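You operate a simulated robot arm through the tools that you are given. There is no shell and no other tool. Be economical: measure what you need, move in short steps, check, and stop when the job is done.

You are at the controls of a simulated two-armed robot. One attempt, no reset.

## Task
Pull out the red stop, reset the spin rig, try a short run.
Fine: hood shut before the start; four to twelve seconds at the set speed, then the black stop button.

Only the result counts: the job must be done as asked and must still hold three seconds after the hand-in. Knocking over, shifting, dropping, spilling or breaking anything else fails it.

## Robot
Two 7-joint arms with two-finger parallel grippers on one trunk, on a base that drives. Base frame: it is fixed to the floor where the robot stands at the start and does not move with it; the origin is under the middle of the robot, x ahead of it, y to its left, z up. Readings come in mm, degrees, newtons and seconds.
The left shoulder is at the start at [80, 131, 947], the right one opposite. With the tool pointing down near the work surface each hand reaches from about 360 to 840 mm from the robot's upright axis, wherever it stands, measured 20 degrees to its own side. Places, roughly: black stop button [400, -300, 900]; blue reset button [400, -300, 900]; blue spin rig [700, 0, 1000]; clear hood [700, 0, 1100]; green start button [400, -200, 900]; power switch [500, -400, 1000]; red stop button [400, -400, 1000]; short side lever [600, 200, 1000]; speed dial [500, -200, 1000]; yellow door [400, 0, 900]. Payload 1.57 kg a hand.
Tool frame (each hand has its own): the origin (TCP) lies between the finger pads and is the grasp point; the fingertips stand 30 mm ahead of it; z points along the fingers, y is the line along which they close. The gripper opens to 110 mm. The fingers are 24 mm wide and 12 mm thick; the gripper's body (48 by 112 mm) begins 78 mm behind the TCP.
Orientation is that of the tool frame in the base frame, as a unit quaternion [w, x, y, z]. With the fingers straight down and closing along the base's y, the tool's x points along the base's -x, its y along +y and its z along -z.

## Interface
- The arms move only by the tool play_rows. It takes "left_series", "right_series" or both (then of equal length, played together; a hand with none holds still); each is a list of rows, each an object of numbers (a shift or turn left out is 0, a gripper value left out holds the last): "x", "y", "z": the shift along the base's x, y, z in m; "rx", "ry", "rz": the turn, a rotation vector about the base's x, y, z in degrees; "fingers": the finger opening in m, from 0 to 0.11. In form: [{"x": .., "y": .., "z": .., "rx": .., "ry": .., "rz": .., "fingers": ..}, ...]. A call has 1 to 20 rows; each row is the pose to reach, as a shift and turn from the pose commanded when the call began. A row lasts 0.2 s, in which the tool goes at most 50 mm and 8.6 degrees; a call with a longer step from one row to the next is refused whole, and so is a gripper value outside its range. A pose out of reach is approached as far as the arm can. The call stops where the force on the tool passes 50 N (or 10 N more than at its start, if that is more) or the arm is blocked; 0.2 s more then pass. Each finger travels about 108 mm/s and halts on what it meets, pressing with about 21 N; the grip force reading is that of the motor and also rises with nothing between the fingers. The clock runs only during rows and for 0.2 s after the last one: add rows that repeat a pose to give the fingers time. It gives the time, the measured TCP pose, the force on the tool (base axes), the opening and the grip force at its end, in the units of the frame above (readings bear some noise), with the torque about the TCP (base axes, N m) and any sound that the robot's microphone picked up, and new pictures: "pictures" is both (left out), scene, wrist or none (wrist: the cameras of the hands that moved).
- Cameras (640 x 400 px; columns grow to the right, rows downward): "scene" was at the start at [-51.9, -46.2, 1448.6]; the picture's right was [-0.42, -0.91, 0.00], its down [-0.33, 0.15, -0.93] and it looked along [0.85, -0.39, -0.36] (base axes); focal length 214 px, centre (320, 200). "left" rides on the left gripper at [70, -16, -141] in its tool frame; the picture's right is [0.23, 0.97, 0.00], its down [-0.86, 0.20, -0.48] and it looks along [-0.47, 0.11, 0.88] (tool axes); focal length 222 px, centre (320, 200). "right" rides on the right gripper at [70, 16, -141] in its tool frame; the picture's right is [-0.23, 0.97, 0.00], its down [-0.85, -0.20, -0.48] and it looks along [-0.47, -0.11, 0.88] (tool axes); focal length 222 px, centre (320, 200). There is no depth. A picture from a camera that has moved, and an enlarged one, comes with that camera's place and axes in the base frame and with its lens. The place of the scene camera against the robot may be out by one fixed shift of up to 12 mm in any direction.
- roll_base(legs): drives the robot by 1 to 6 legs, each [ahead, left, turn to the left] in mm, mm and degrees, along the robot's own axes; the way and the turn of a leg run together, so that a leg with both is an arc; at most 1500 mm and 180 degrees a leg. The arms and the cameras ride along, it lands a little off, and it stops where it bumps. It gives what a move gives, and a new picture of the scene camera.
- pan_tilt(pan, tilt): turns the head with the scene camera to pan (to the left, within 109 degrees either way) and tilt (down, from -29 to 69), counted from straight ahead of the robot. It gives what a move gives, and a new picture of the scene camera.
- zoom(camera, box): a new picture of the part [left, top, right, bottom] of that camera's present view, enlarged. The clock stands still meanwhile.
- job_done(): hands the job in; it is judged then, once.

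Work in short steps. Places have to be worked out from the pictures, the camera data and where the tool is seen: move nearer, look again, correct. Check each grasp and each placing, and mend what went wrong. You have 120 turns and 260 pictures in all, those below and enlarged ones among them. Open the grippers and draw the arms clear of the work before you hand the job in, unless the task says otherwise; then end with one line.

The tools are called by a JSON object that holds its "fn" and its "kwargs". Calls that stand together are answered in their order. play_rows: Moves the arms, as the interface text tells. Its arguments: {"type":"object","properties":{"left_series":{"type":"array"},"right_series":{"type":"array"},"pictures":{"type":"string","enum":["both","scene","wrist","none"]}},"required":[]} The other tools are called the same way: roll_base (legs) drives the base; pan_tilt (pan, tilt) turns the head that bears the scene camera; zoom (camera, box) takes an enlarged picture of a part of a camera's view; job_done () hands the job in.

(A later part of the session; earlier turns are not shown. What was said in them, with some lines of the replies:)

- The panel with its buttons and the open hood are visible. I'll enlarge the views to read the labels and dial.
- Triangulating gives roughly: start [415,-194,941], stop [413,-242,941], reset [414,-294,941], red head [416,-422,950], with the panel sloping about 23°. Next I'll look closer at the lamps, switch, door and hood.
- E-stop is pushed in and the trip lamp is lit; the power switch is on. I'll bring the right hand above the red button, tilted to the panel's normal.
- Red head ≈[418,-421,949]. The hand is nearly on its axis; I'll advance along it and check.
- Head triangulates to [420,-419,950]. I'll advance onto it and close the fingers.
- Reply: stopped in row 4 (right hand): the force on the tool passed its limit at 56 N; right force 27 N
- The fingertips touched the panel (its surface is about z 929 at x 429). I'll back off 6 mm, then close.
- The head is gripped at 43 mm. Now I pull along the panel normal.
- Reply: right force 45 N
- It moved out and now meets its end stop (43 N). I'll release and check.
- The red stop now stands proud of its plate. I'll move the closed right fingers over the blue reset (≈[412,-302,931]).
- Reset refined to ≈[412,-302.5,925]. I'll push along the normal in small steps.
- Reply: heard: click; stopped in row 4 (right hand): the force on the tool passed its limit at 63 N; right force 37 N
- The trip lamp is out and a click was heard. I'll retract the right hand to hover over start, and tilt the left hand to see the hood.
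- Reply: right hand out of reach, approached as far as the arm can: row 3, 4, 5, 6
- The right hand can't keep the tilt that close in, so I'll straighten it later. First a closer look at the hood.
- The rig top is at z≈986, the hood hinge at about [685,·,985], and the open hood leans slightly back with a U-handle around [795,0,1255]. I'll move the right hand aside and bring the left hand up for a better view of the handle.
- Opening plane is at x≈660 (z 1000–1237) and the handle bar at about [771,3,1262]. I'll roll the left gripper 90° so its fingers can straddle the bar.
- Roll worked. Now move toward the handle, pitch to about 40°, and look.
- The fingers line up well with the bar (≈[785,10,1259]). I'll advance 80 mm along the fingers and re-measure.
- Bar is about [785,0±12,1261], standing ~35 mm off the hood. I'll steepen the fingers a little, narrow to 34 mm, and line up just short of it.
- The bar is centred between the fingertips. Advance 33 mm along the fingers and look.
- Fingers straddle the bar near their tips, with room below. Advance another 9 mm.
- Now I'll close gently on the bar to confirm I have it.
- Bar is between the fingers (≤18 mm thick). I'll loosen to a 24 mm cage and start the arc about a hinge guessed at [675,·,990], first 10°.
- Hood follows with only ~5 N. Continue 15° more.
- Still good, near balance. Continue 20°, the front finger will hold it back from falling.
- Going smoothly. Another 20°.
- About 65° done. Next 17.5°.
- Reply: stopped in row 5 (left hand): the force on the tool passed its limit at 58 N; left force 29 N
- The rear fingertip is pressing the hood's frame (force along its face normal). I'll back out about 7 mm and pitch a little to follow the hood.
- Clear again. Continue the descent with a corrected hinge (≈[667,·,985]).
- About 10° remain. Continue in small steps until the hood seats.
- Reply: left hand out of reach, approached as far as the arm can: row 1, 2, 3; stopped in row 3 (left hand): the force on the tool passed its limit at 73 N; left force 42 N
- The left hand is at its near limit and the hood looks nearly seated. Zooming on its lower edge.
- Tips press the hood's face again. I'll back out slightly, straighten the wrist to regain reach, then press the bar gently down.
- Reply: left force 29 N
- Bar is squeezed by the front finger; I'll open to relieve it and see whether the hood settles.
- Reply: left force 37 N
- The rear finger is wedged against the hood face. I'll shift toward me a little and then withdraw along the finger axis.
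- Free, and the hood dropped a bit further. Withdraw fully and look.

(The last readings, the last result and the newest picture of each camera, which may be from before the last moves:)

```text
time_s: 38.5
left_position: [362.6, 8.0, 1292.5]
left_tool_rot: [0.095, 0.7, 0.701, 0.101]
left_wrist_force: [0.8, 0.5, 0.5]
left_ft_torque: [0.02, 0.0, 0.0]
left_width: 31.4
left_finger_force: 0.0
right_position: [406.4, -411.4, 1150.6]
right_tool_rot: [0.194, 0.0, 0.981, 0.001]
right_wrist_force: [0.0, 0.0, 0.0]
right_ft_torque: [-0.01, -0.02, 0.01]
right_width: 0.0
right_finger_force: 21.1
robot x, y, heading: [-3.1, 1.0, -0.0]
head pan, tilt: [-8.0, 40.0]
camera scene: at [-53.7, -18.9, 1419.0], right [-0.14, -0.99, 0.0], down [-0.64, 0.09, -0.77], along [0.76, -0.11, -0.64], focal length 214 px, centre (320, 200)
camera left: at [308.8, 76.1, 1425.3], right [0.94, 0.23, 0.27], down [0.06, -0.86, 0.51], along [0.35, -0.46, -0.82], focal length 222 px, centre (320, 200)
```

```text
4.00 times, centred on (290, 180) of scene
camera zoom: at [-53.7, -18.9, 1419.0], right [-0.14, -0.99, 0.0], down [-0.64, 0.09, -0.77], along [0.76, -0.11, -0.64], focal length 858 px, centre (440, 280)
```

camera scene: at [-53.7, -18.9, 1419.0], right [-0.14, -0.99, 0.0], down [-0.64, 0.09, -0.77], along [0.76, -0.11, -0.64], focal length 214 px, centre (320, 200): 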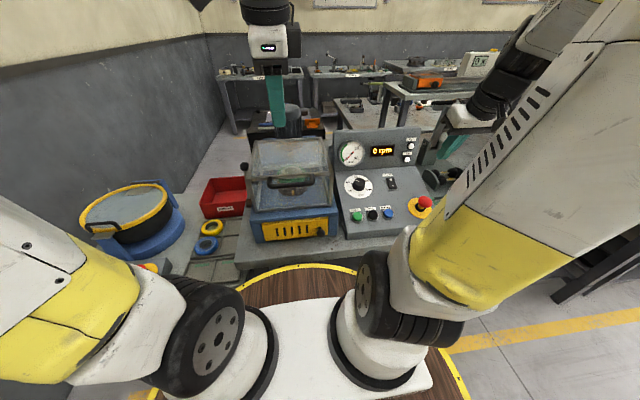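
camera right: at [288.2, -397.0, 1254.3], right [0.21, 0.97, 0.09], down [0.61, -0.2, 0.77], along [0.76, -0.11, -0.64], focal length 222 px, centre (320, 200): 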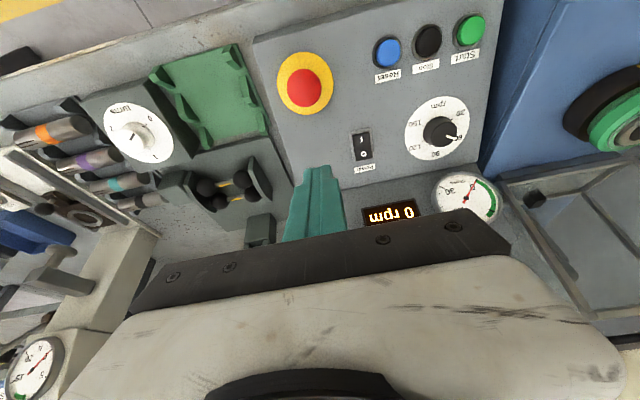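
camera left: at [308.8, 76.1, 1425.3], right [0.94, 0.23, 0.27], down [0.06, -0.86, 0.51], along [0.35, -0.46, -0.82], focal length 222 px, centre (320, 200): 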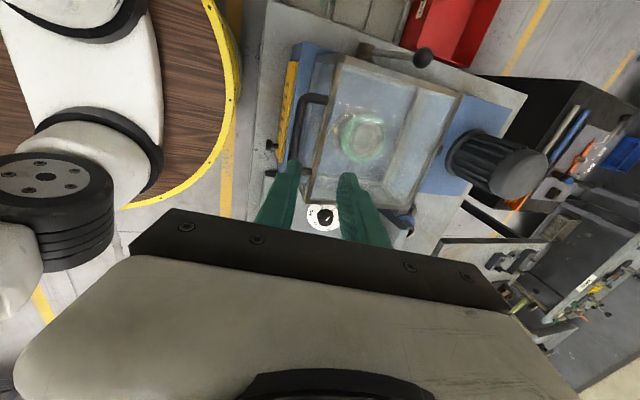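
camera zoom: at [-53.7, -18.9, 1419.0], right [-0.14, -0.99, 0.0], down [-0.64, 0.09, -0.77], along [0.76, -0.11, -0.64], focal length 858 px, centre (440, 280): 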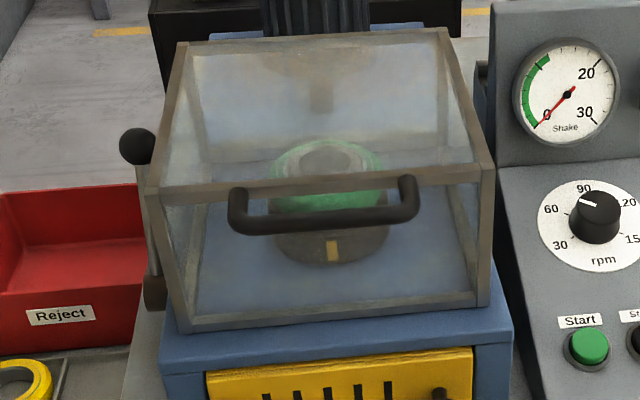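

{"fn": "zoom", "kwargs": {"camera": "left", "box": [250, 30, 470, 220]}}

{"fn": "zoom", "kwargs": {"camera": "right", "box": [440, 0, 640, 220]}}

{"fn": "zoom", "kwargs": {"camera": "scene", "box": [240, 190, 290, 230]}}

```text
2.11 times, centred on (360, 125) of left
camera zoom: at [308.8, 76.1, 1425.3], right [0.94, 0.23, 0.27], down [0.06, -0.86, 0.51], along [0.35, -0.46, -0.82], focal length 468 px, centre (236, 358)
```

zoom: 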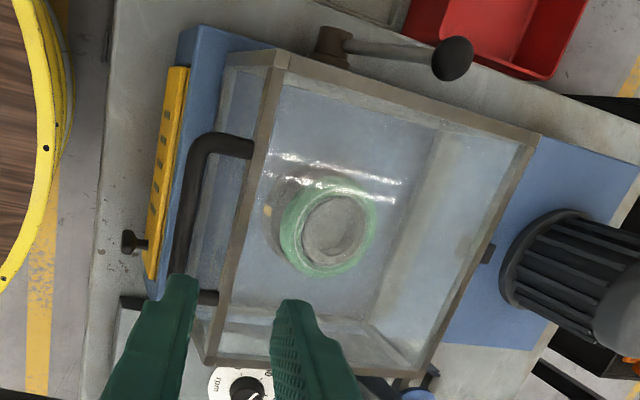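

```text
1.82 times, centred on (540, 110) of right
camera zoom: at [287.6, -396.0, 1254.3], right [0.21, 0.97, 0.09], down [0.61, -0.2, 0.77], along [0.76, -0.11, -0.64], focal length 404 px, centre (-80, 364)
```

zoom: 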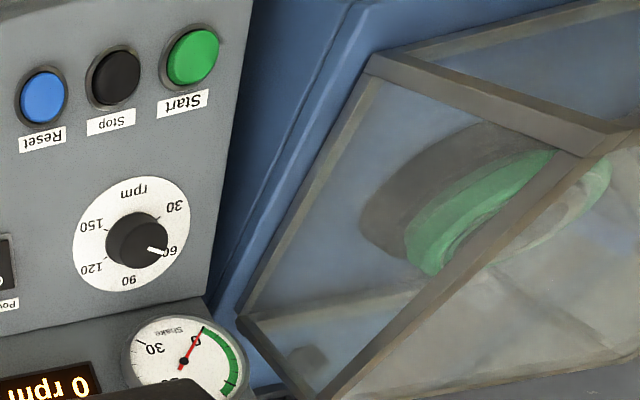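

```text
10.00 times, centred on (265, 210) of scene
camera zoom: at [-53.7, -18.9, 1419.0], right [-0.14, -0.99, 0.0], down [-0.64, 0.09, -0.77], along [0.76, -0.11, -0.64], focal length 2145 px, centre (870, 100)
```

zoom: 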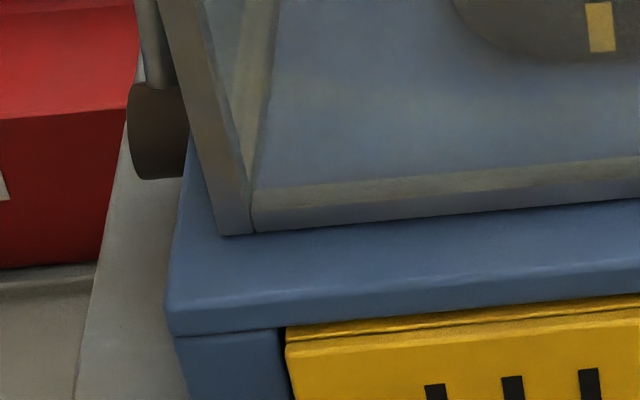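

The hood looks seated (edges parallel). I'll press gently on its front top rim with closed left fingers to make sure.

{"fn": "play_rows", "kwargs": {"left_series": [{"x": 0.02, "y": -0.005, "z": -0.02, "ry": 5, "fingers": 0.0}, {"x": 0.045, "y": -0.01, "z": -0.045, "ry": 10}, {"x": 0.075, "y": -0.01, "z": -0.08, "ry": 15}, {"x": 0.075, "y": -0.01, "z": -0.11, "ry": 15}, {"x": 0.075, "y": -0.01, "z": -0.13, "ry": 15}, {"x": 0.075, "y": -0.01, "z": -0.13, "ry": 15}]}}

{"fn": "zoom", "kwargs": {"camera": "scene", "box": [230, 130, 350, 230]}}

```text
time_s: 39.9
left_position: [438.7, -0.5, 1162.0]
left_tool_rot: [0.004, 0.706, 0.708, 0.009]
left_wrist_force: [0.6, 0.1, -0.8]
left_ft_torque: [0.01, 0.0, 0.02]
left_width: 0.0
left_finger_force: 21.0
right_position: [407.2, -411.6, 1150.1]
right_tool_rot: [0.193, 0.001, 0.981, 0.001]
right_wrist_force: [-0.1, -0.2, 0.3]
right_ft_torque: [-0.03, -0.01, 0.05]
right_width: 0.1
right_finger_force: 21.2
robot x, y, heading: [-1.5, -0.7, 0.2]
head pan, tilt: [-8.0, 40.0]
camera scene: at [-53.7, -18.9, 1419.0], right [-0.14, -0.99, 0.0], down [-0.64, 0.09, -0.77], along [0.76, -0.11, -0.64], focal length 214 px, centre (320, 200)
camera left: at [420.2, 67.9, 1305.1], right [0.97, 0.23, 0.02], down [0.19, -0.86, 0.48], along [0.12, -0.46, -0.88], focal length 222 px, centre (320, 200)
```

scene: 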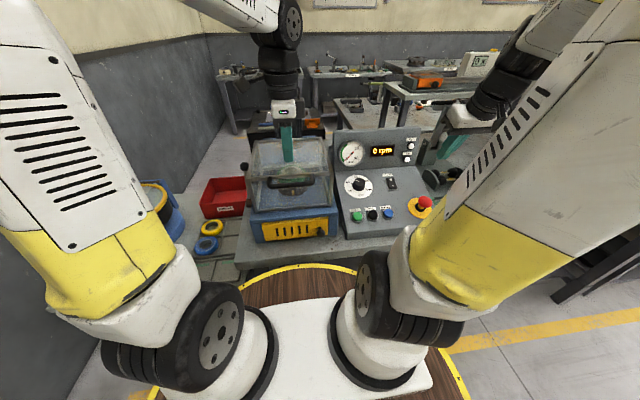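
left: 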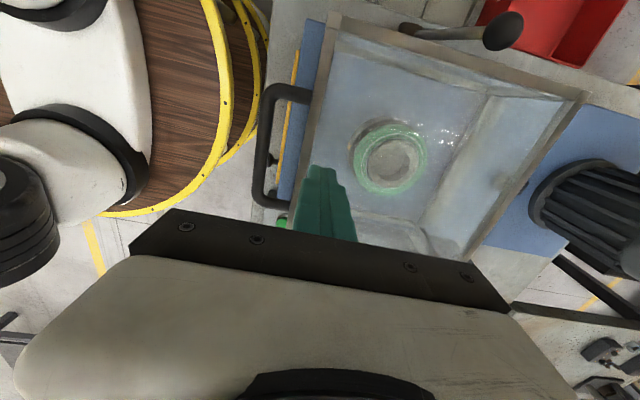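

```text
4.00 times, centred on (290, 180) of scene
camera zoom: at [-53.7, -18.9, 1419.0], right [-0.14, -0.99, 0.0], down [-0.64, 0.09, -0.77], along [0.76, -0.11, -0.64], focal length 858 px, centre (440, 280)
```

zoom: 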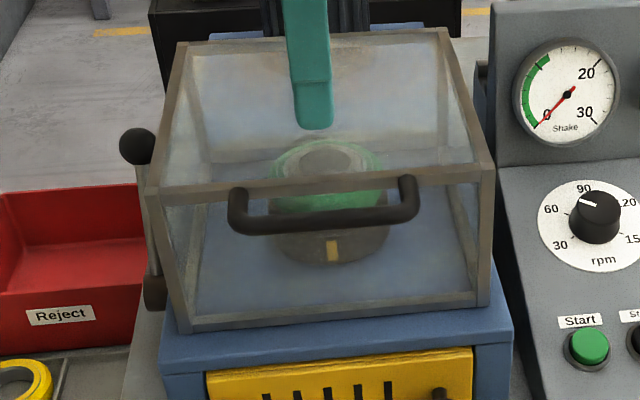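

Rim is at x≈430. Shift slightly and descend till contact.

{"fn": "play_rows", "kwargs": {"left_series": [{"x": -0.007, "z": -0.01}, {"x": -0.007, "z": -0.02}, {"x": -0.007, "z": -0.028}, {"x": -0.007, "z": -0.034}, {"x": -0.007, "z": -0.04}, {"x": -0.007, "z": -0.046}, {"x": -0.007, "z": -0.052}, {"x": -0.007, "z": -0.058}], "pictures": "none"}}

{"fn": "zoom", "kwargs": {"camera": "scene", "box": [230, 130, 350, 230]}}

```text
time_s: 41.1
left_position: [431.4, -0.3, 1128.8]
left_tool_rot: [0.008, 0.707, 0.707, 0.01]
left_wrist_force: [-8.3, 4.2, 13.4]
left_ft_torque: [-0.03, 0.3, -0.1]
left_width: 0.3
left_finger_force: 20.9
right_position: [406.0, -410.7, 1151.1]
right_tool_rot: [0.195, 0.001, 0.981, 0.001]
right_wrist_force: [-0.2, -0.6, 0.2]
right_ft_torque: [0.01, 0.01, -0.02]
right_width: 0.0
right_finger_force: 20.7
robot x, y, heading: [-1.4, 1.3, -0.1]
head pan, tilt: [-8.0, 40.0]
stopped in row 6 (left hand): the force on the tool passed its limit at 62 N (the readings are from after the stop); the commanded pose is now the measured one
```

```text
4.00 times, centred on (290, 180) of scene
camera zoom: at [-54.8, -18.5, 1418.9], right [-0.14, -0.99, 0.0], down [-0.64, 0.09, -0.77], along [0.76, -0.11, -0.64], focal length 858 px, centre (440, 280)
```

zoom: 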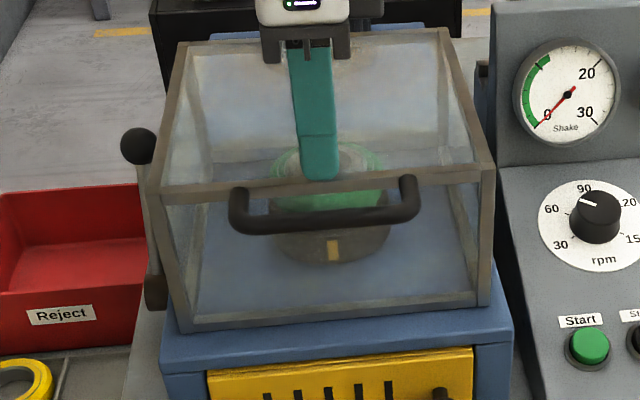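

The hood holds firm at 62 N with no motion: it's shut. Retract the left hand, and bring the right hand, straightened to about 5°, above start.

{"fn": "play_rows", "kwargs": {"left_series": [{"z": 0.03}, {"z": 0.07}, {"z": 0.11, "y": 0.02}, {"z": 0.15, "y": 0.05}, {"z": 0.18, "y": 0.09}, {"z": 0.2, "y": 0.13}, {"z": 0.2, "y": 0.16}, {"z": 0.2, "y": 0.16}], "right_series": [{"y": 0.03, "ry": 4}, {"y": 0.07, "z": -0.01, "ry": 8}, {"y": 0.11, "z": -0.03, "ry": 12}, {"y": 0.15, "z": -0.06, "ry": 17}, {"y": 0.18, "z": -0.09, "ry": 17}, {"x": -0.004, "y": 0.213, "z": -0.12, "ry": 17}, {"x": -0.004, "y": 0.213, "z": -0.14, "ry": 17}, {"x": -0.004, "y": 0.213, "z": -0.14, "ry": 17}]}}

```text
time_s: 42.9
left_position: [431.6, 159.9, 1326.9]
left_tool_rot: [0.006, 0.706, 0.708, 0.011]
left_wrist_force: [0.3, -0.5, -0.5]
left_ft_torque: [0.0, 0.03, 0.01]
left_width: 0.0
left_finger_force: 21.0
right_position: [403.3, -196.7, 1010.0]
right_tool_rot: [0.046, 0.001, 0.999, 0.0]
right_wrist_force: [-0.7, 0.4, -0.4]
right_ft_torque: [-0.01, 0.0, -0.01]
right_width: 0.0
right_finger_force: 20.8
robot x, y, heading: [-2.7, -1.3, 0.1]
head pan, tilt: [-8.0, 40.0]
camera scene: at [-53.8, -18.7, 1419.0], right [-0.14, -0.99, 0.0], down [-0.64, 0.09, -0.77], along [0.76, -0.11, -0.64], focal length 214 px, centre (320, 200)
camera right: at [319.5, -181.4, 1144.1], right [0.23, 0.97, 0.02], down [0.81, -0.2, 0.56], along [0.55, -0.11, -0.83], focal length 222 px, centre (320, 200)
camera left: at [411.6, 229.6, 1469.1], right [0.97, 0.23, 0.02], down [0.19, -0.86, 0.48], along [0.13, -0.46, -0.88], focal length 222 px, centre (320, 200)
```

scene: 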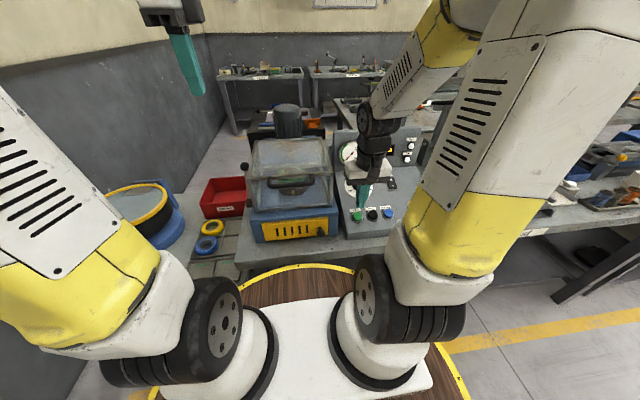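
right: 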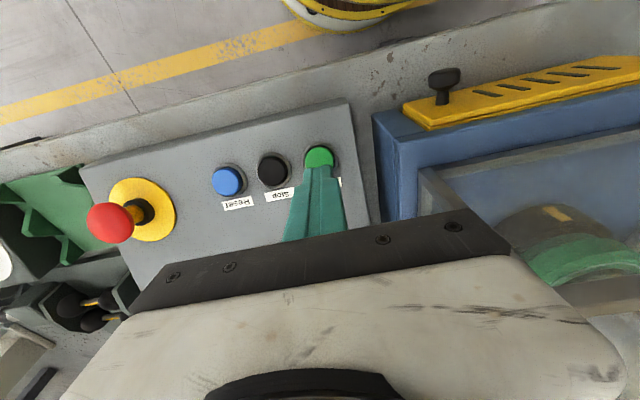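
left: 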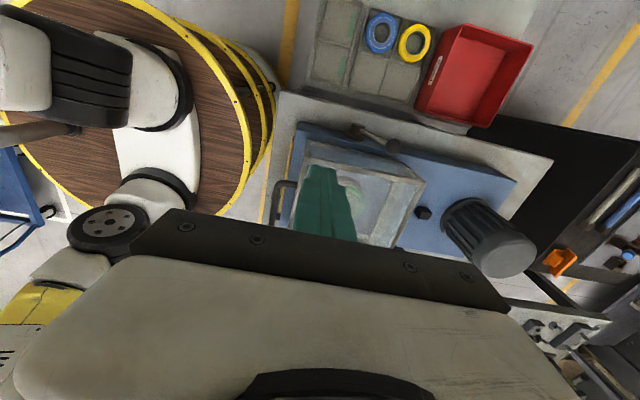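

Fingers sit right over start. First I'll tilt the left wrist camera toward the panel so I can read the display during the run.

{"fn": "play_rows", "kwargs": {"left_series": [{"rx": -8}, {"rx": -16}, {"rx": -24}, {"rx": -24}], "right_series": [{"y": -0.002, "z": -0.01}, {"y": -0.002, "z": -0.02}, {"y": -0.002, "z": -0.03}, {"y": -0.002, "z": -0.03}], "pictures": "wrist"}}

```text
time_s: 43.9
left_position: [432.4, 159.9, 1325.7]
left_tool_rot: [0.154, 0.689, 0.694, -0.137]
left_wrist_force: [0.5, 0.4, -0.4]
left_ft_torque: [-0.04, -0.01, -0.02]
left_width: 0.0
left_finger_force: 20.8
right_position: [403.5, -201.3, 979.4]
right_tool_rot: [0.047, 0.001, 0.999, 0.0]
right_wrist_force: [-0.6, -0.2, 0.1]
right_ft_torque: [0.02, 0.02, -0.03]
right_width: 0.0
right_finger_force: 20.7
robot x, y, heading: [-0.0, -1.2, -0.3]
head pan, tilt: [-8.0, 40.0]
camera right: at [319.8, -184.8, 1113.9], right [0.23, 0.97, 0.02], down [0.81, -0.2, 0.56], along [0.55, -0.11, -0.83], focal length 222 px, centre (320, 200)
camera left: at [412.2, 280.4, 1428.7], right [0.97, 0.22, -0.07], down [0.19, -0.59, 0.79], along [0.13, -0.78, -0.61], focal length 222 px, centre (320, 200)
```

right: 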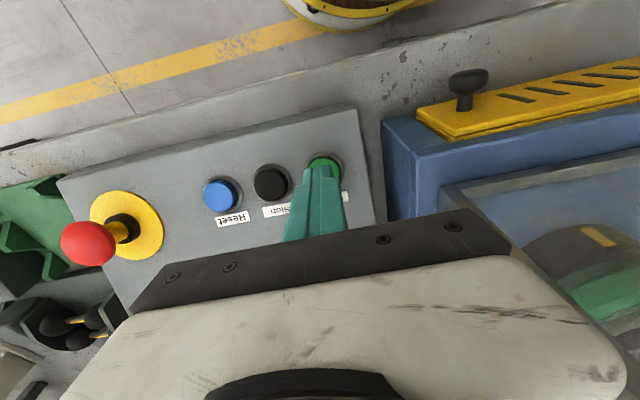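
left: 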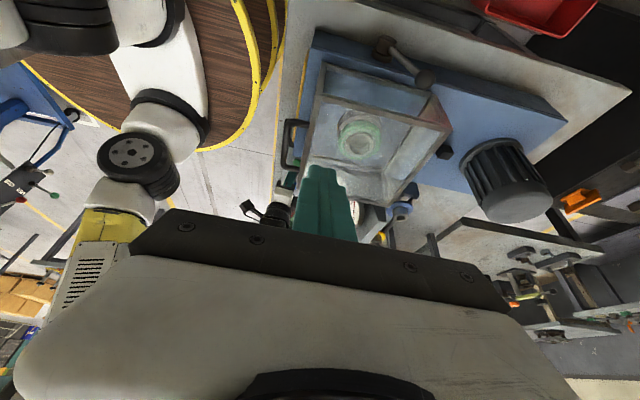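

The gripper hides the panel from that camera, so I'll watch the display via the scene camera instead. Press start, then retreat to the right to clear the view.

{"fn": "play_rows", "kwargs": {"right_series": [{"z": -0.015}, {"z": -0.022}, {"z": -0.026}, {"z": -0.029}, {"z": -0.031}, {"z": -0.01}, {"z": 0.03}, {"y": -0.04, "z": 0.06}, {"y": -0.09, "z": 0.07}, {"y": -0.14, "z": 0.08}], "pictures": "scene"}}

{"fn": "zoom", "kwargs": {"camera": "scene", "box": [230, 120, 450, 240]}}

```text
refused: row 9 steps farther than a row can; nothing moved
```

```text
2.91 times, centred on (340, 180) of scene
camera zoom: at [-53.8, -18.8, 1419.0], right [-0.14, -0.99, 0.0], down [-0.64, 0.09, -0.77], along [0.76, -0.11, -0.64], focal length 624 px, centre (262, 258)
```

zoom: 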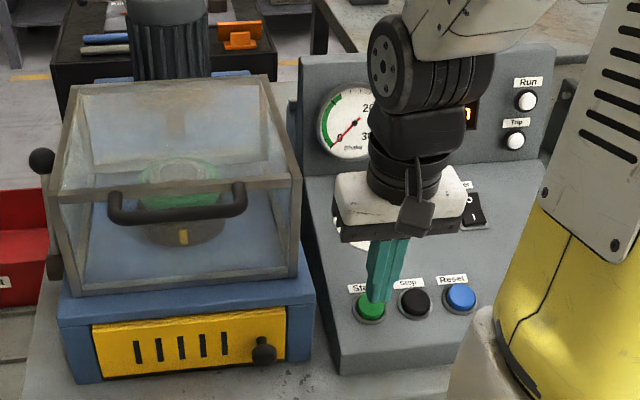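

One step was too long; same moves with smaller strides.

{"fn": "play_rows", "kwargs": {"right_series": [{"z": -0.015}, {"z": -0.022}, {"z": -0.026}, {"z": -0.029}, {"z": -0.031}, {"z": -0.01}, {"z": 0.03}, {"y": -0.03, "z": 0.06}, {"y": -0.075, "z": 0.07}, {"y": -0.12, "z": 0.08}], "pictures": "scene"}}

{"fn": "zoom", "kwargs": {"camera": "scene", "box": [230, 120, 450, 240]}}

```text
time_s: 44.8
left_position: [430.1, 159.8, 1326.7]
left_tool_rot: [0.153, 0.691, 0.693, -0.137]
left_wrist_force: [-0.8, 0.1, 0.8]
left_ft_torque: [0.0, -0.04, 0.03]
left_width: 0.0
left_finger_force: 20.1
right_position: [404.9, -199.1, 955.8]
right_tool_rot: [0.052, 0.0, 0.999, 0.0]
right_wrist_force: [-10.0, 1.5, 21.6]
right_ft_torque: [0.06, -0.03, -0.01]
right_width: 0.0
right_finger_force: 20.6
robot x, y, heading: [0.9, -0.6, 0.1]
head pan, tilt: [-8.0, 40.0]
heard: click
stopped in row 4 (right hand): the force on the tool passed its limit at 60 N (the readings are from after the stop); the commanded pose is now the measured one
camera scene: at [-54.9, -18.4, 1418.9], right [-0.14, -0.99, 0.0], down [-0.64, 0.09, -0.77], along [0.76, -0.11, -0.64], focal length 214 px, centre (320, 200)
```

scene: 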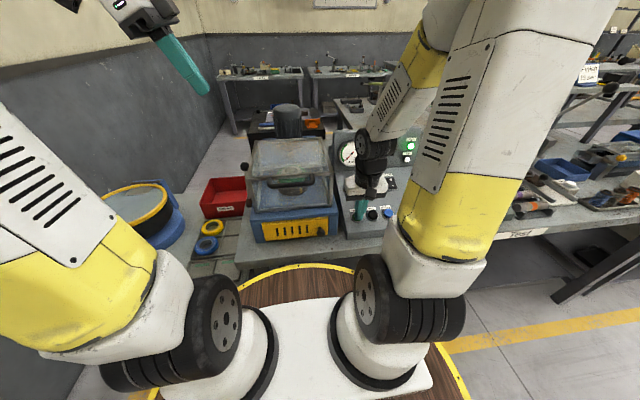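

```text
2.91 times, centred on (340, 180) of scene
camera zoom: at [-54.9, -18.4, 1418.9], right [-0.14, -0.99, 0.0], down [-0.64, 0.09, -0.77], along [0.76, -0.11, -0.64], focal length 624 px, centre (262, 258)
```

zoom: 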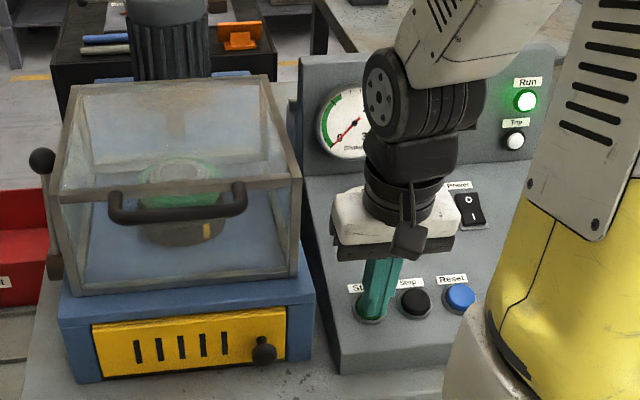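

Run lamp is green and the part is turning. Retreat to the right to read the display.

{"fn": "play_rows", "kwargs": {"right_series": [{"z": 0.03}, {"y": -0.03, "z": 0.06}, {"y": -0.075, "z": 0.07}, {"y": -0.12, "z": 0.075}], "pictures": "none"}}

{"fn": "zoom", "kwargs": {"camera": "scene", "box": [230, 120, 450, 240]}}

```text
time_s: 45.8
left_position: [431.1, 159.7, 1327.1]
left_tool_rot: [0.155, 0.69, 0.694, -0.137]
left_wrist_force: [0.1, -0.7, 0.1]
left_ft_torque: [0.0, 0.0, -0.02]
left_width: 0.0
left_finger_force: 20.2
right_position: [403.1, -320.7, 1030.8]
right_tool_rot: [0.05, 0.0, 0.999, 0.0]
right_wrist_force: [0.7, 0.3, 0.6]
right_ft_torque: [-0.03, 0.0, -0.01]
right_width: 0.0
right_finger_force: 21.4
robot x, y, heading: [2.9, -3.3, -0.0]
head pan, tilt: [-8.0, 40.0]
```

```text
2.91 times, centred on (340, 180) of scene
camera zoom: at [-53.8, -18.5, 1419.0], right [-0.14, -0.99, 0.0], down [-0.64, 0.09, -0.77], along [0.76, -0.11, -0.64], focal length 624 px, centre (262, 258)
```

zoom: 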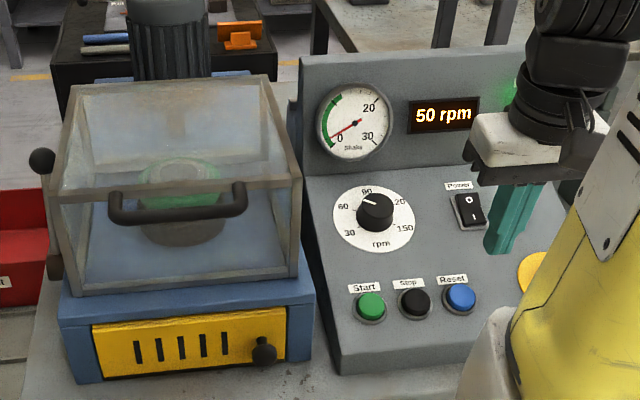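

50 rpm and rising, shake in the green. Wait a second and read again.

{"fn": "play_rows", "kwargs": {"right_series": [{"z": 0}, {"z": 0}, {"z": 0}, {"z": 0}], "pictures": "none"}}

{"fn": "zoom", "kwargs": {"camera": "scene", "box": [320, 120, 440, 210]}}

```text
time_s: 46.8
left_position: [430.5, 158.7, 1326.8]
left_tool_rot: [0.154, 0.69, 0.694, -0.136]
left_wrist_force: [0.8, -0.1, -0.1]
left_ft_torque: [0.0, 0.01, -0.02]
left_width: 0.0
left_finger_force: 21.0
right_position: [404.0, -320.5, 1030.2]
right_tool_rot: [0.051, 0.0, 0.999, 0.0]
right_wrist_force: [0.3, 0.5, 0.1]
right_ft_torque: [0.02, 0.01, -0.01]
right_width: 0.1
right_finger_force: 21.2
robot x, y, heading: [-2.2, 2.2, -0.1]
head pan, tilt: [-8.0, 40.0]
```

```text
4.44 times, centred on (380, 165) of scene
camera zoom: at [-53.8, -18.8, 1419.0], right [-0.14, -0.99, 0.0], down [-0.64, 0.09, -0.77], along [0.76, -0.11, -0.64], focal length 953 px, centre (53, 356)
```

zoom: 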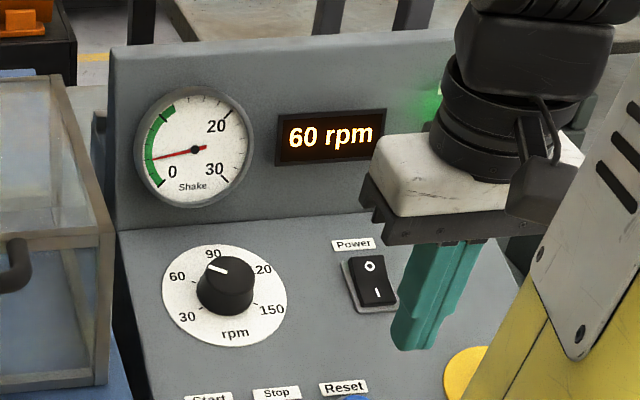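

{"fn": "play_rows", "kwargs": {"right_series": [{"z": 0}, {"z": 0}, {"z": 0}, {"z": 0}], "pictures": "none"}}

{"fn": "zoom", "kwargs": {"camera": "scene", "box": [320, 120, 440, 210]}}

```text
time_s: 47.8
left_position: [432.1, 160.4, 1327.1]
left_tool_rot: [0.153, 0.69, 0.694, -0.137]
left_wrist_force: [0.6, 0.0, -0.5]
left_ft_torque: [0.01, -0.04, 0.0]
left_width: 0.0
left_finger_force: 21.1
right_position: [404.4, -320.9, 1029.3]
right_tool_rot: [0.051, 0.0, 0.999, 0.0]
right_wrist_force: [0.0, 0.7, -0.7]
right_ft_torque: [0.02, -0.02, 0.01]
right_width: 0.0
right_finger_force: 21.2
robot x, y, heading: [-1.9, -0.7, 0.1]
head pan, tilt: [-8.0, 40.0]
```

```text
4.44 times, centred on (380, 165) of scene
camera zoom: at [-53.8, -18.8, 1419.0], right [-0.14, -0.99, 0.0], down [-0.64, 0.09, -0.77], along [0.76, -0.11, -0.64], focal length 953 px, centre (53, 356)
```

zoom: 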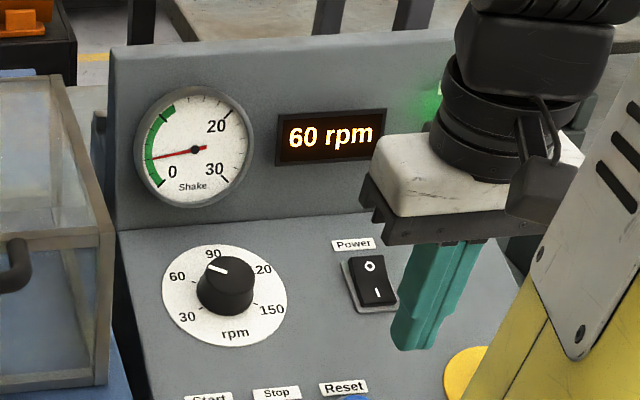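

Steady at 60 rpm since about t≈46. Move the fingers over the black stop, wait there.

{"fn": "play_rows", "kwargs": {"right_series": [{"y": 0.04}, {"x": 0.001, "y": 0.0695}, {"x": 0.001, "y": 0.0695, "z": -0.025}, {"x": 0.001, "y": 0.0695, "z": -0.048}, {"x": 0.001, "y": 0.0695, "z": -0.048}], "pictures": "wrist"}}

```text
time_s: 49.0
left_position: [432.1, 160.1, 1325.3]
left_tool_rot: [0.154, 0.69, 0.694, -0.137]
left_wrist_force: [0.2, 0.3, -1.7]
left_ft_torque: [-0.02, -0.03, 0.02]
left_width: 0.2
left_finger_force: 21.1
right_position: [405.9, -251.4, 981.3]
right_tool_rot: [0.051, 0.001, 0.999, 0.0]
right_wrist_force: [0.6, 0.2, 1.3]
right_ft_torque: [0.05, -0.02, 0.02]
right_width: 0.1
right_finger_force: 21.0
robot x, y, heading: [-4.0, -3.3, 0.1]
head pan, tilt: [-8.0, 40.0]
camera right: at [321.2, -235.3, 1115.0], right [0.23, 0.97, 0.02], down [0.8, -0.2, 0.56], along [0.55, -0.11, -0.83], focal length 222 px, centre (320, 200)
```

right: 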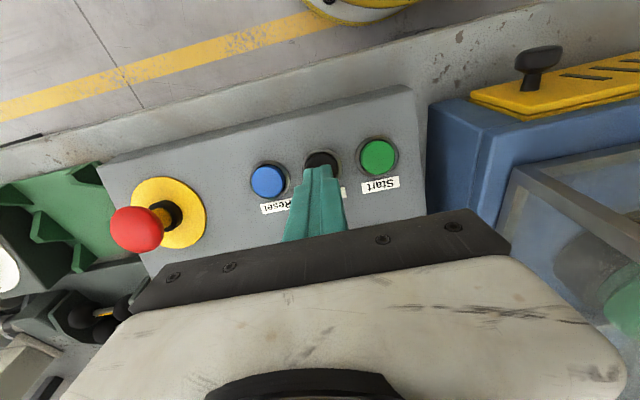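

Aligned over stop at t=49.0. Hold about 2.8 s, then press (stop at ≈52.4 s, ~6.3 s at speed).

{"fn": "play_rows", "kwargs": {"right_series": [{"z": 0}, {"z": 0}, {"z": 0}, {"z": 0}, {"z": 0}, {"z": 0}, {"z": 0}, {"z": 0}, {"z": 0}, {"z": 0}, {"z": 0}, {"z": 0}, {"z": 0}, {"z": 0}, {"z": -0.015}, {"z": -0.022}, {"z": -0.026}, {"z": -0.03}], "pictures": "none"}}

{"fn": "zoom", "kwargs": {"camera": "scene", "box": [230, 120, 450, 240]}}

```text
time_s: 52.8
left_position: [430.9, 160.1, 1328.5]
left_tool_rot: [0.154, 0.69, 0.694, -0.138]
left_wrist_force: [-0.8, 0.3, 0.4]
left_ft_torque: [0.01, -0.03, 0.03]
left_width: 0.1
left_finger_force: 20.9
right_position: [407.3, -249.7, 956.7]
right_tool_rot: [0.055, 0.001, 0.998, -0.001]
right_wrist_force: [-10.6, 3.5, 20.8]
right_ft_torque: [0.12, -0.04, -0.01]
right_width: 0.1
right_finger_force: 21.0
robot x, y, heading: [-0.9, 1.3, 0.3]
head pan, tilt: [-8.0, 40.0]
heard: click
stopped in row 18 (right hand): the force on the tool passed its limit at 62 N (the readings are from after the stop); the commanded pose is now the measured one
```

```text
2.91 times, centred on (340, 180) of scene
camera zoom: at [-54.9, -18.2, 1418.9], right [-0.14, -0.99, 0.0], down [-0.64, 0.09, -0.77], along [0.76, -0.11, -0.64], focal length 624 px, centre (262, 258)
```

zoom: 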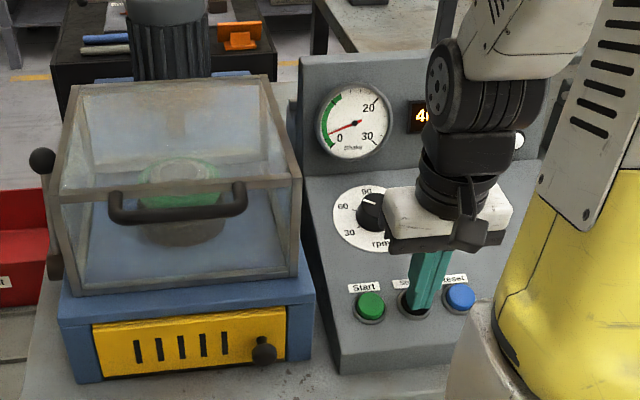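

The stop clicked and the speed is falling. Retract the right hand, open both grippers clear of the work, and confirm.

{"fn": "play_rows", "kwargs": {"right_series": [{"z": 0.03}, {"y": -0.03, "z": 0.06}, {"y": -0.07, "z": 0.08}, {"y": -0.11, "z": 0.1}, {"y": -0.15, "z": 0.12}, {"y": -0.17, "z": 0.16}, {"y": -0.17, "z": 0.2, "fingers": 0.08}, {"y": -0.17, "z": 0.24}, {"y": -0.17, "z": 0.24}, {"y": -0.17, "z": 0.24}], "left_series": [{"z": 0.0}, {"z": 0.0}, {"z": 0.0}, {"z": 0.0}, {"z": 0.02}, {"z": 0.03}, {"z": 0.03, "fingers": 0.08}, {"z": 0.03}, {"z": 0.03}, {"z": 0.03}], "pictures": "scene"}}

{"fn": "zoom", "kwargs": {"camera": "scene", "box": [230, 120, 450, 240]}}

```text
time_s: 55.0
left_position: [432.0, 159.8, 1355.0]
left_tool_rot: [0.153, 0.69, 0.694, -0.137]
left_wrist_force: [0.6, 0.3, 0.3]
left_ft_torque: [-0.01, -0.03, 0.0]
left_width: 80.1
left_finger_force: 0.1
right_position: [410.1, -422.9, 1196.4]
right_tool_rot: [0.055, 0.0, 0.998, -0.001]
right_wrist_force: [-0.1, -0.3, 0.3]
right_ft_torque: [0.0, -0.03, -0.04]
right_width: 80.2
right_finger_force: 0.0
robot x, y, heading: [0.3, 3.7, -0.2]
head pan, tilt: [-8.0, 40.0]
camera scene: at [-53.9, -18.8, 1419.0], right [-0.14, -0.99, 0.0], down [-0.64, 0.09, -0.77], along [0.76, -0.11, -0.64], focal length 214 px, centre (320, 200)
```

scene: 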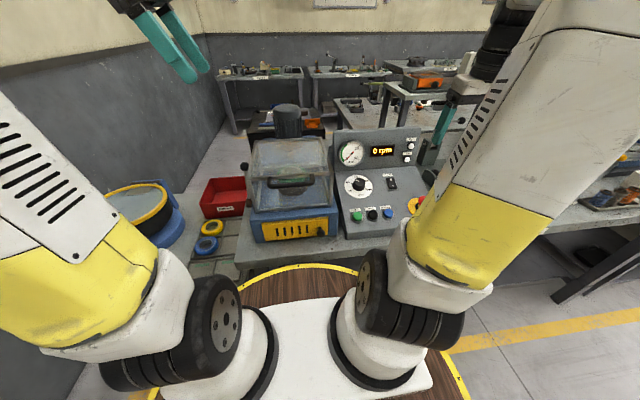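

```text
2.91 times, centred on (340, 180) of scene
camera zoom: at [-53.9, -18.8, 1419.0], right [-0.14, -0.99, 0.0], down [-0.64, 0.09, -0.77], along [0.76, -0.11, -0.64], focal length 624 px, centre (262, 258)
```

zoom: 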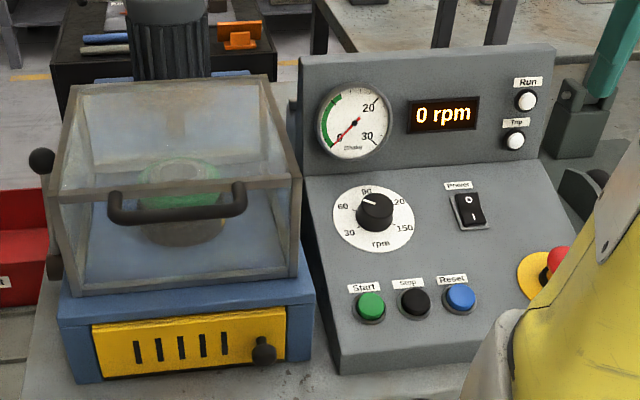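

The display shows 0 rpm, the run and trip lamps are off, the red stop is out and the hood is shut. Both arms are clear with grippers open, so I'm handing in.

{"fn": "job_done", "kwargs": {}}

```text
The job is handed in.
```

I pulled the red stop out, reset the rig, shut the hood, ran it at a steady 60 rpm for about six seconds, then pressed the black stop; it came to rest at 0 rpm.
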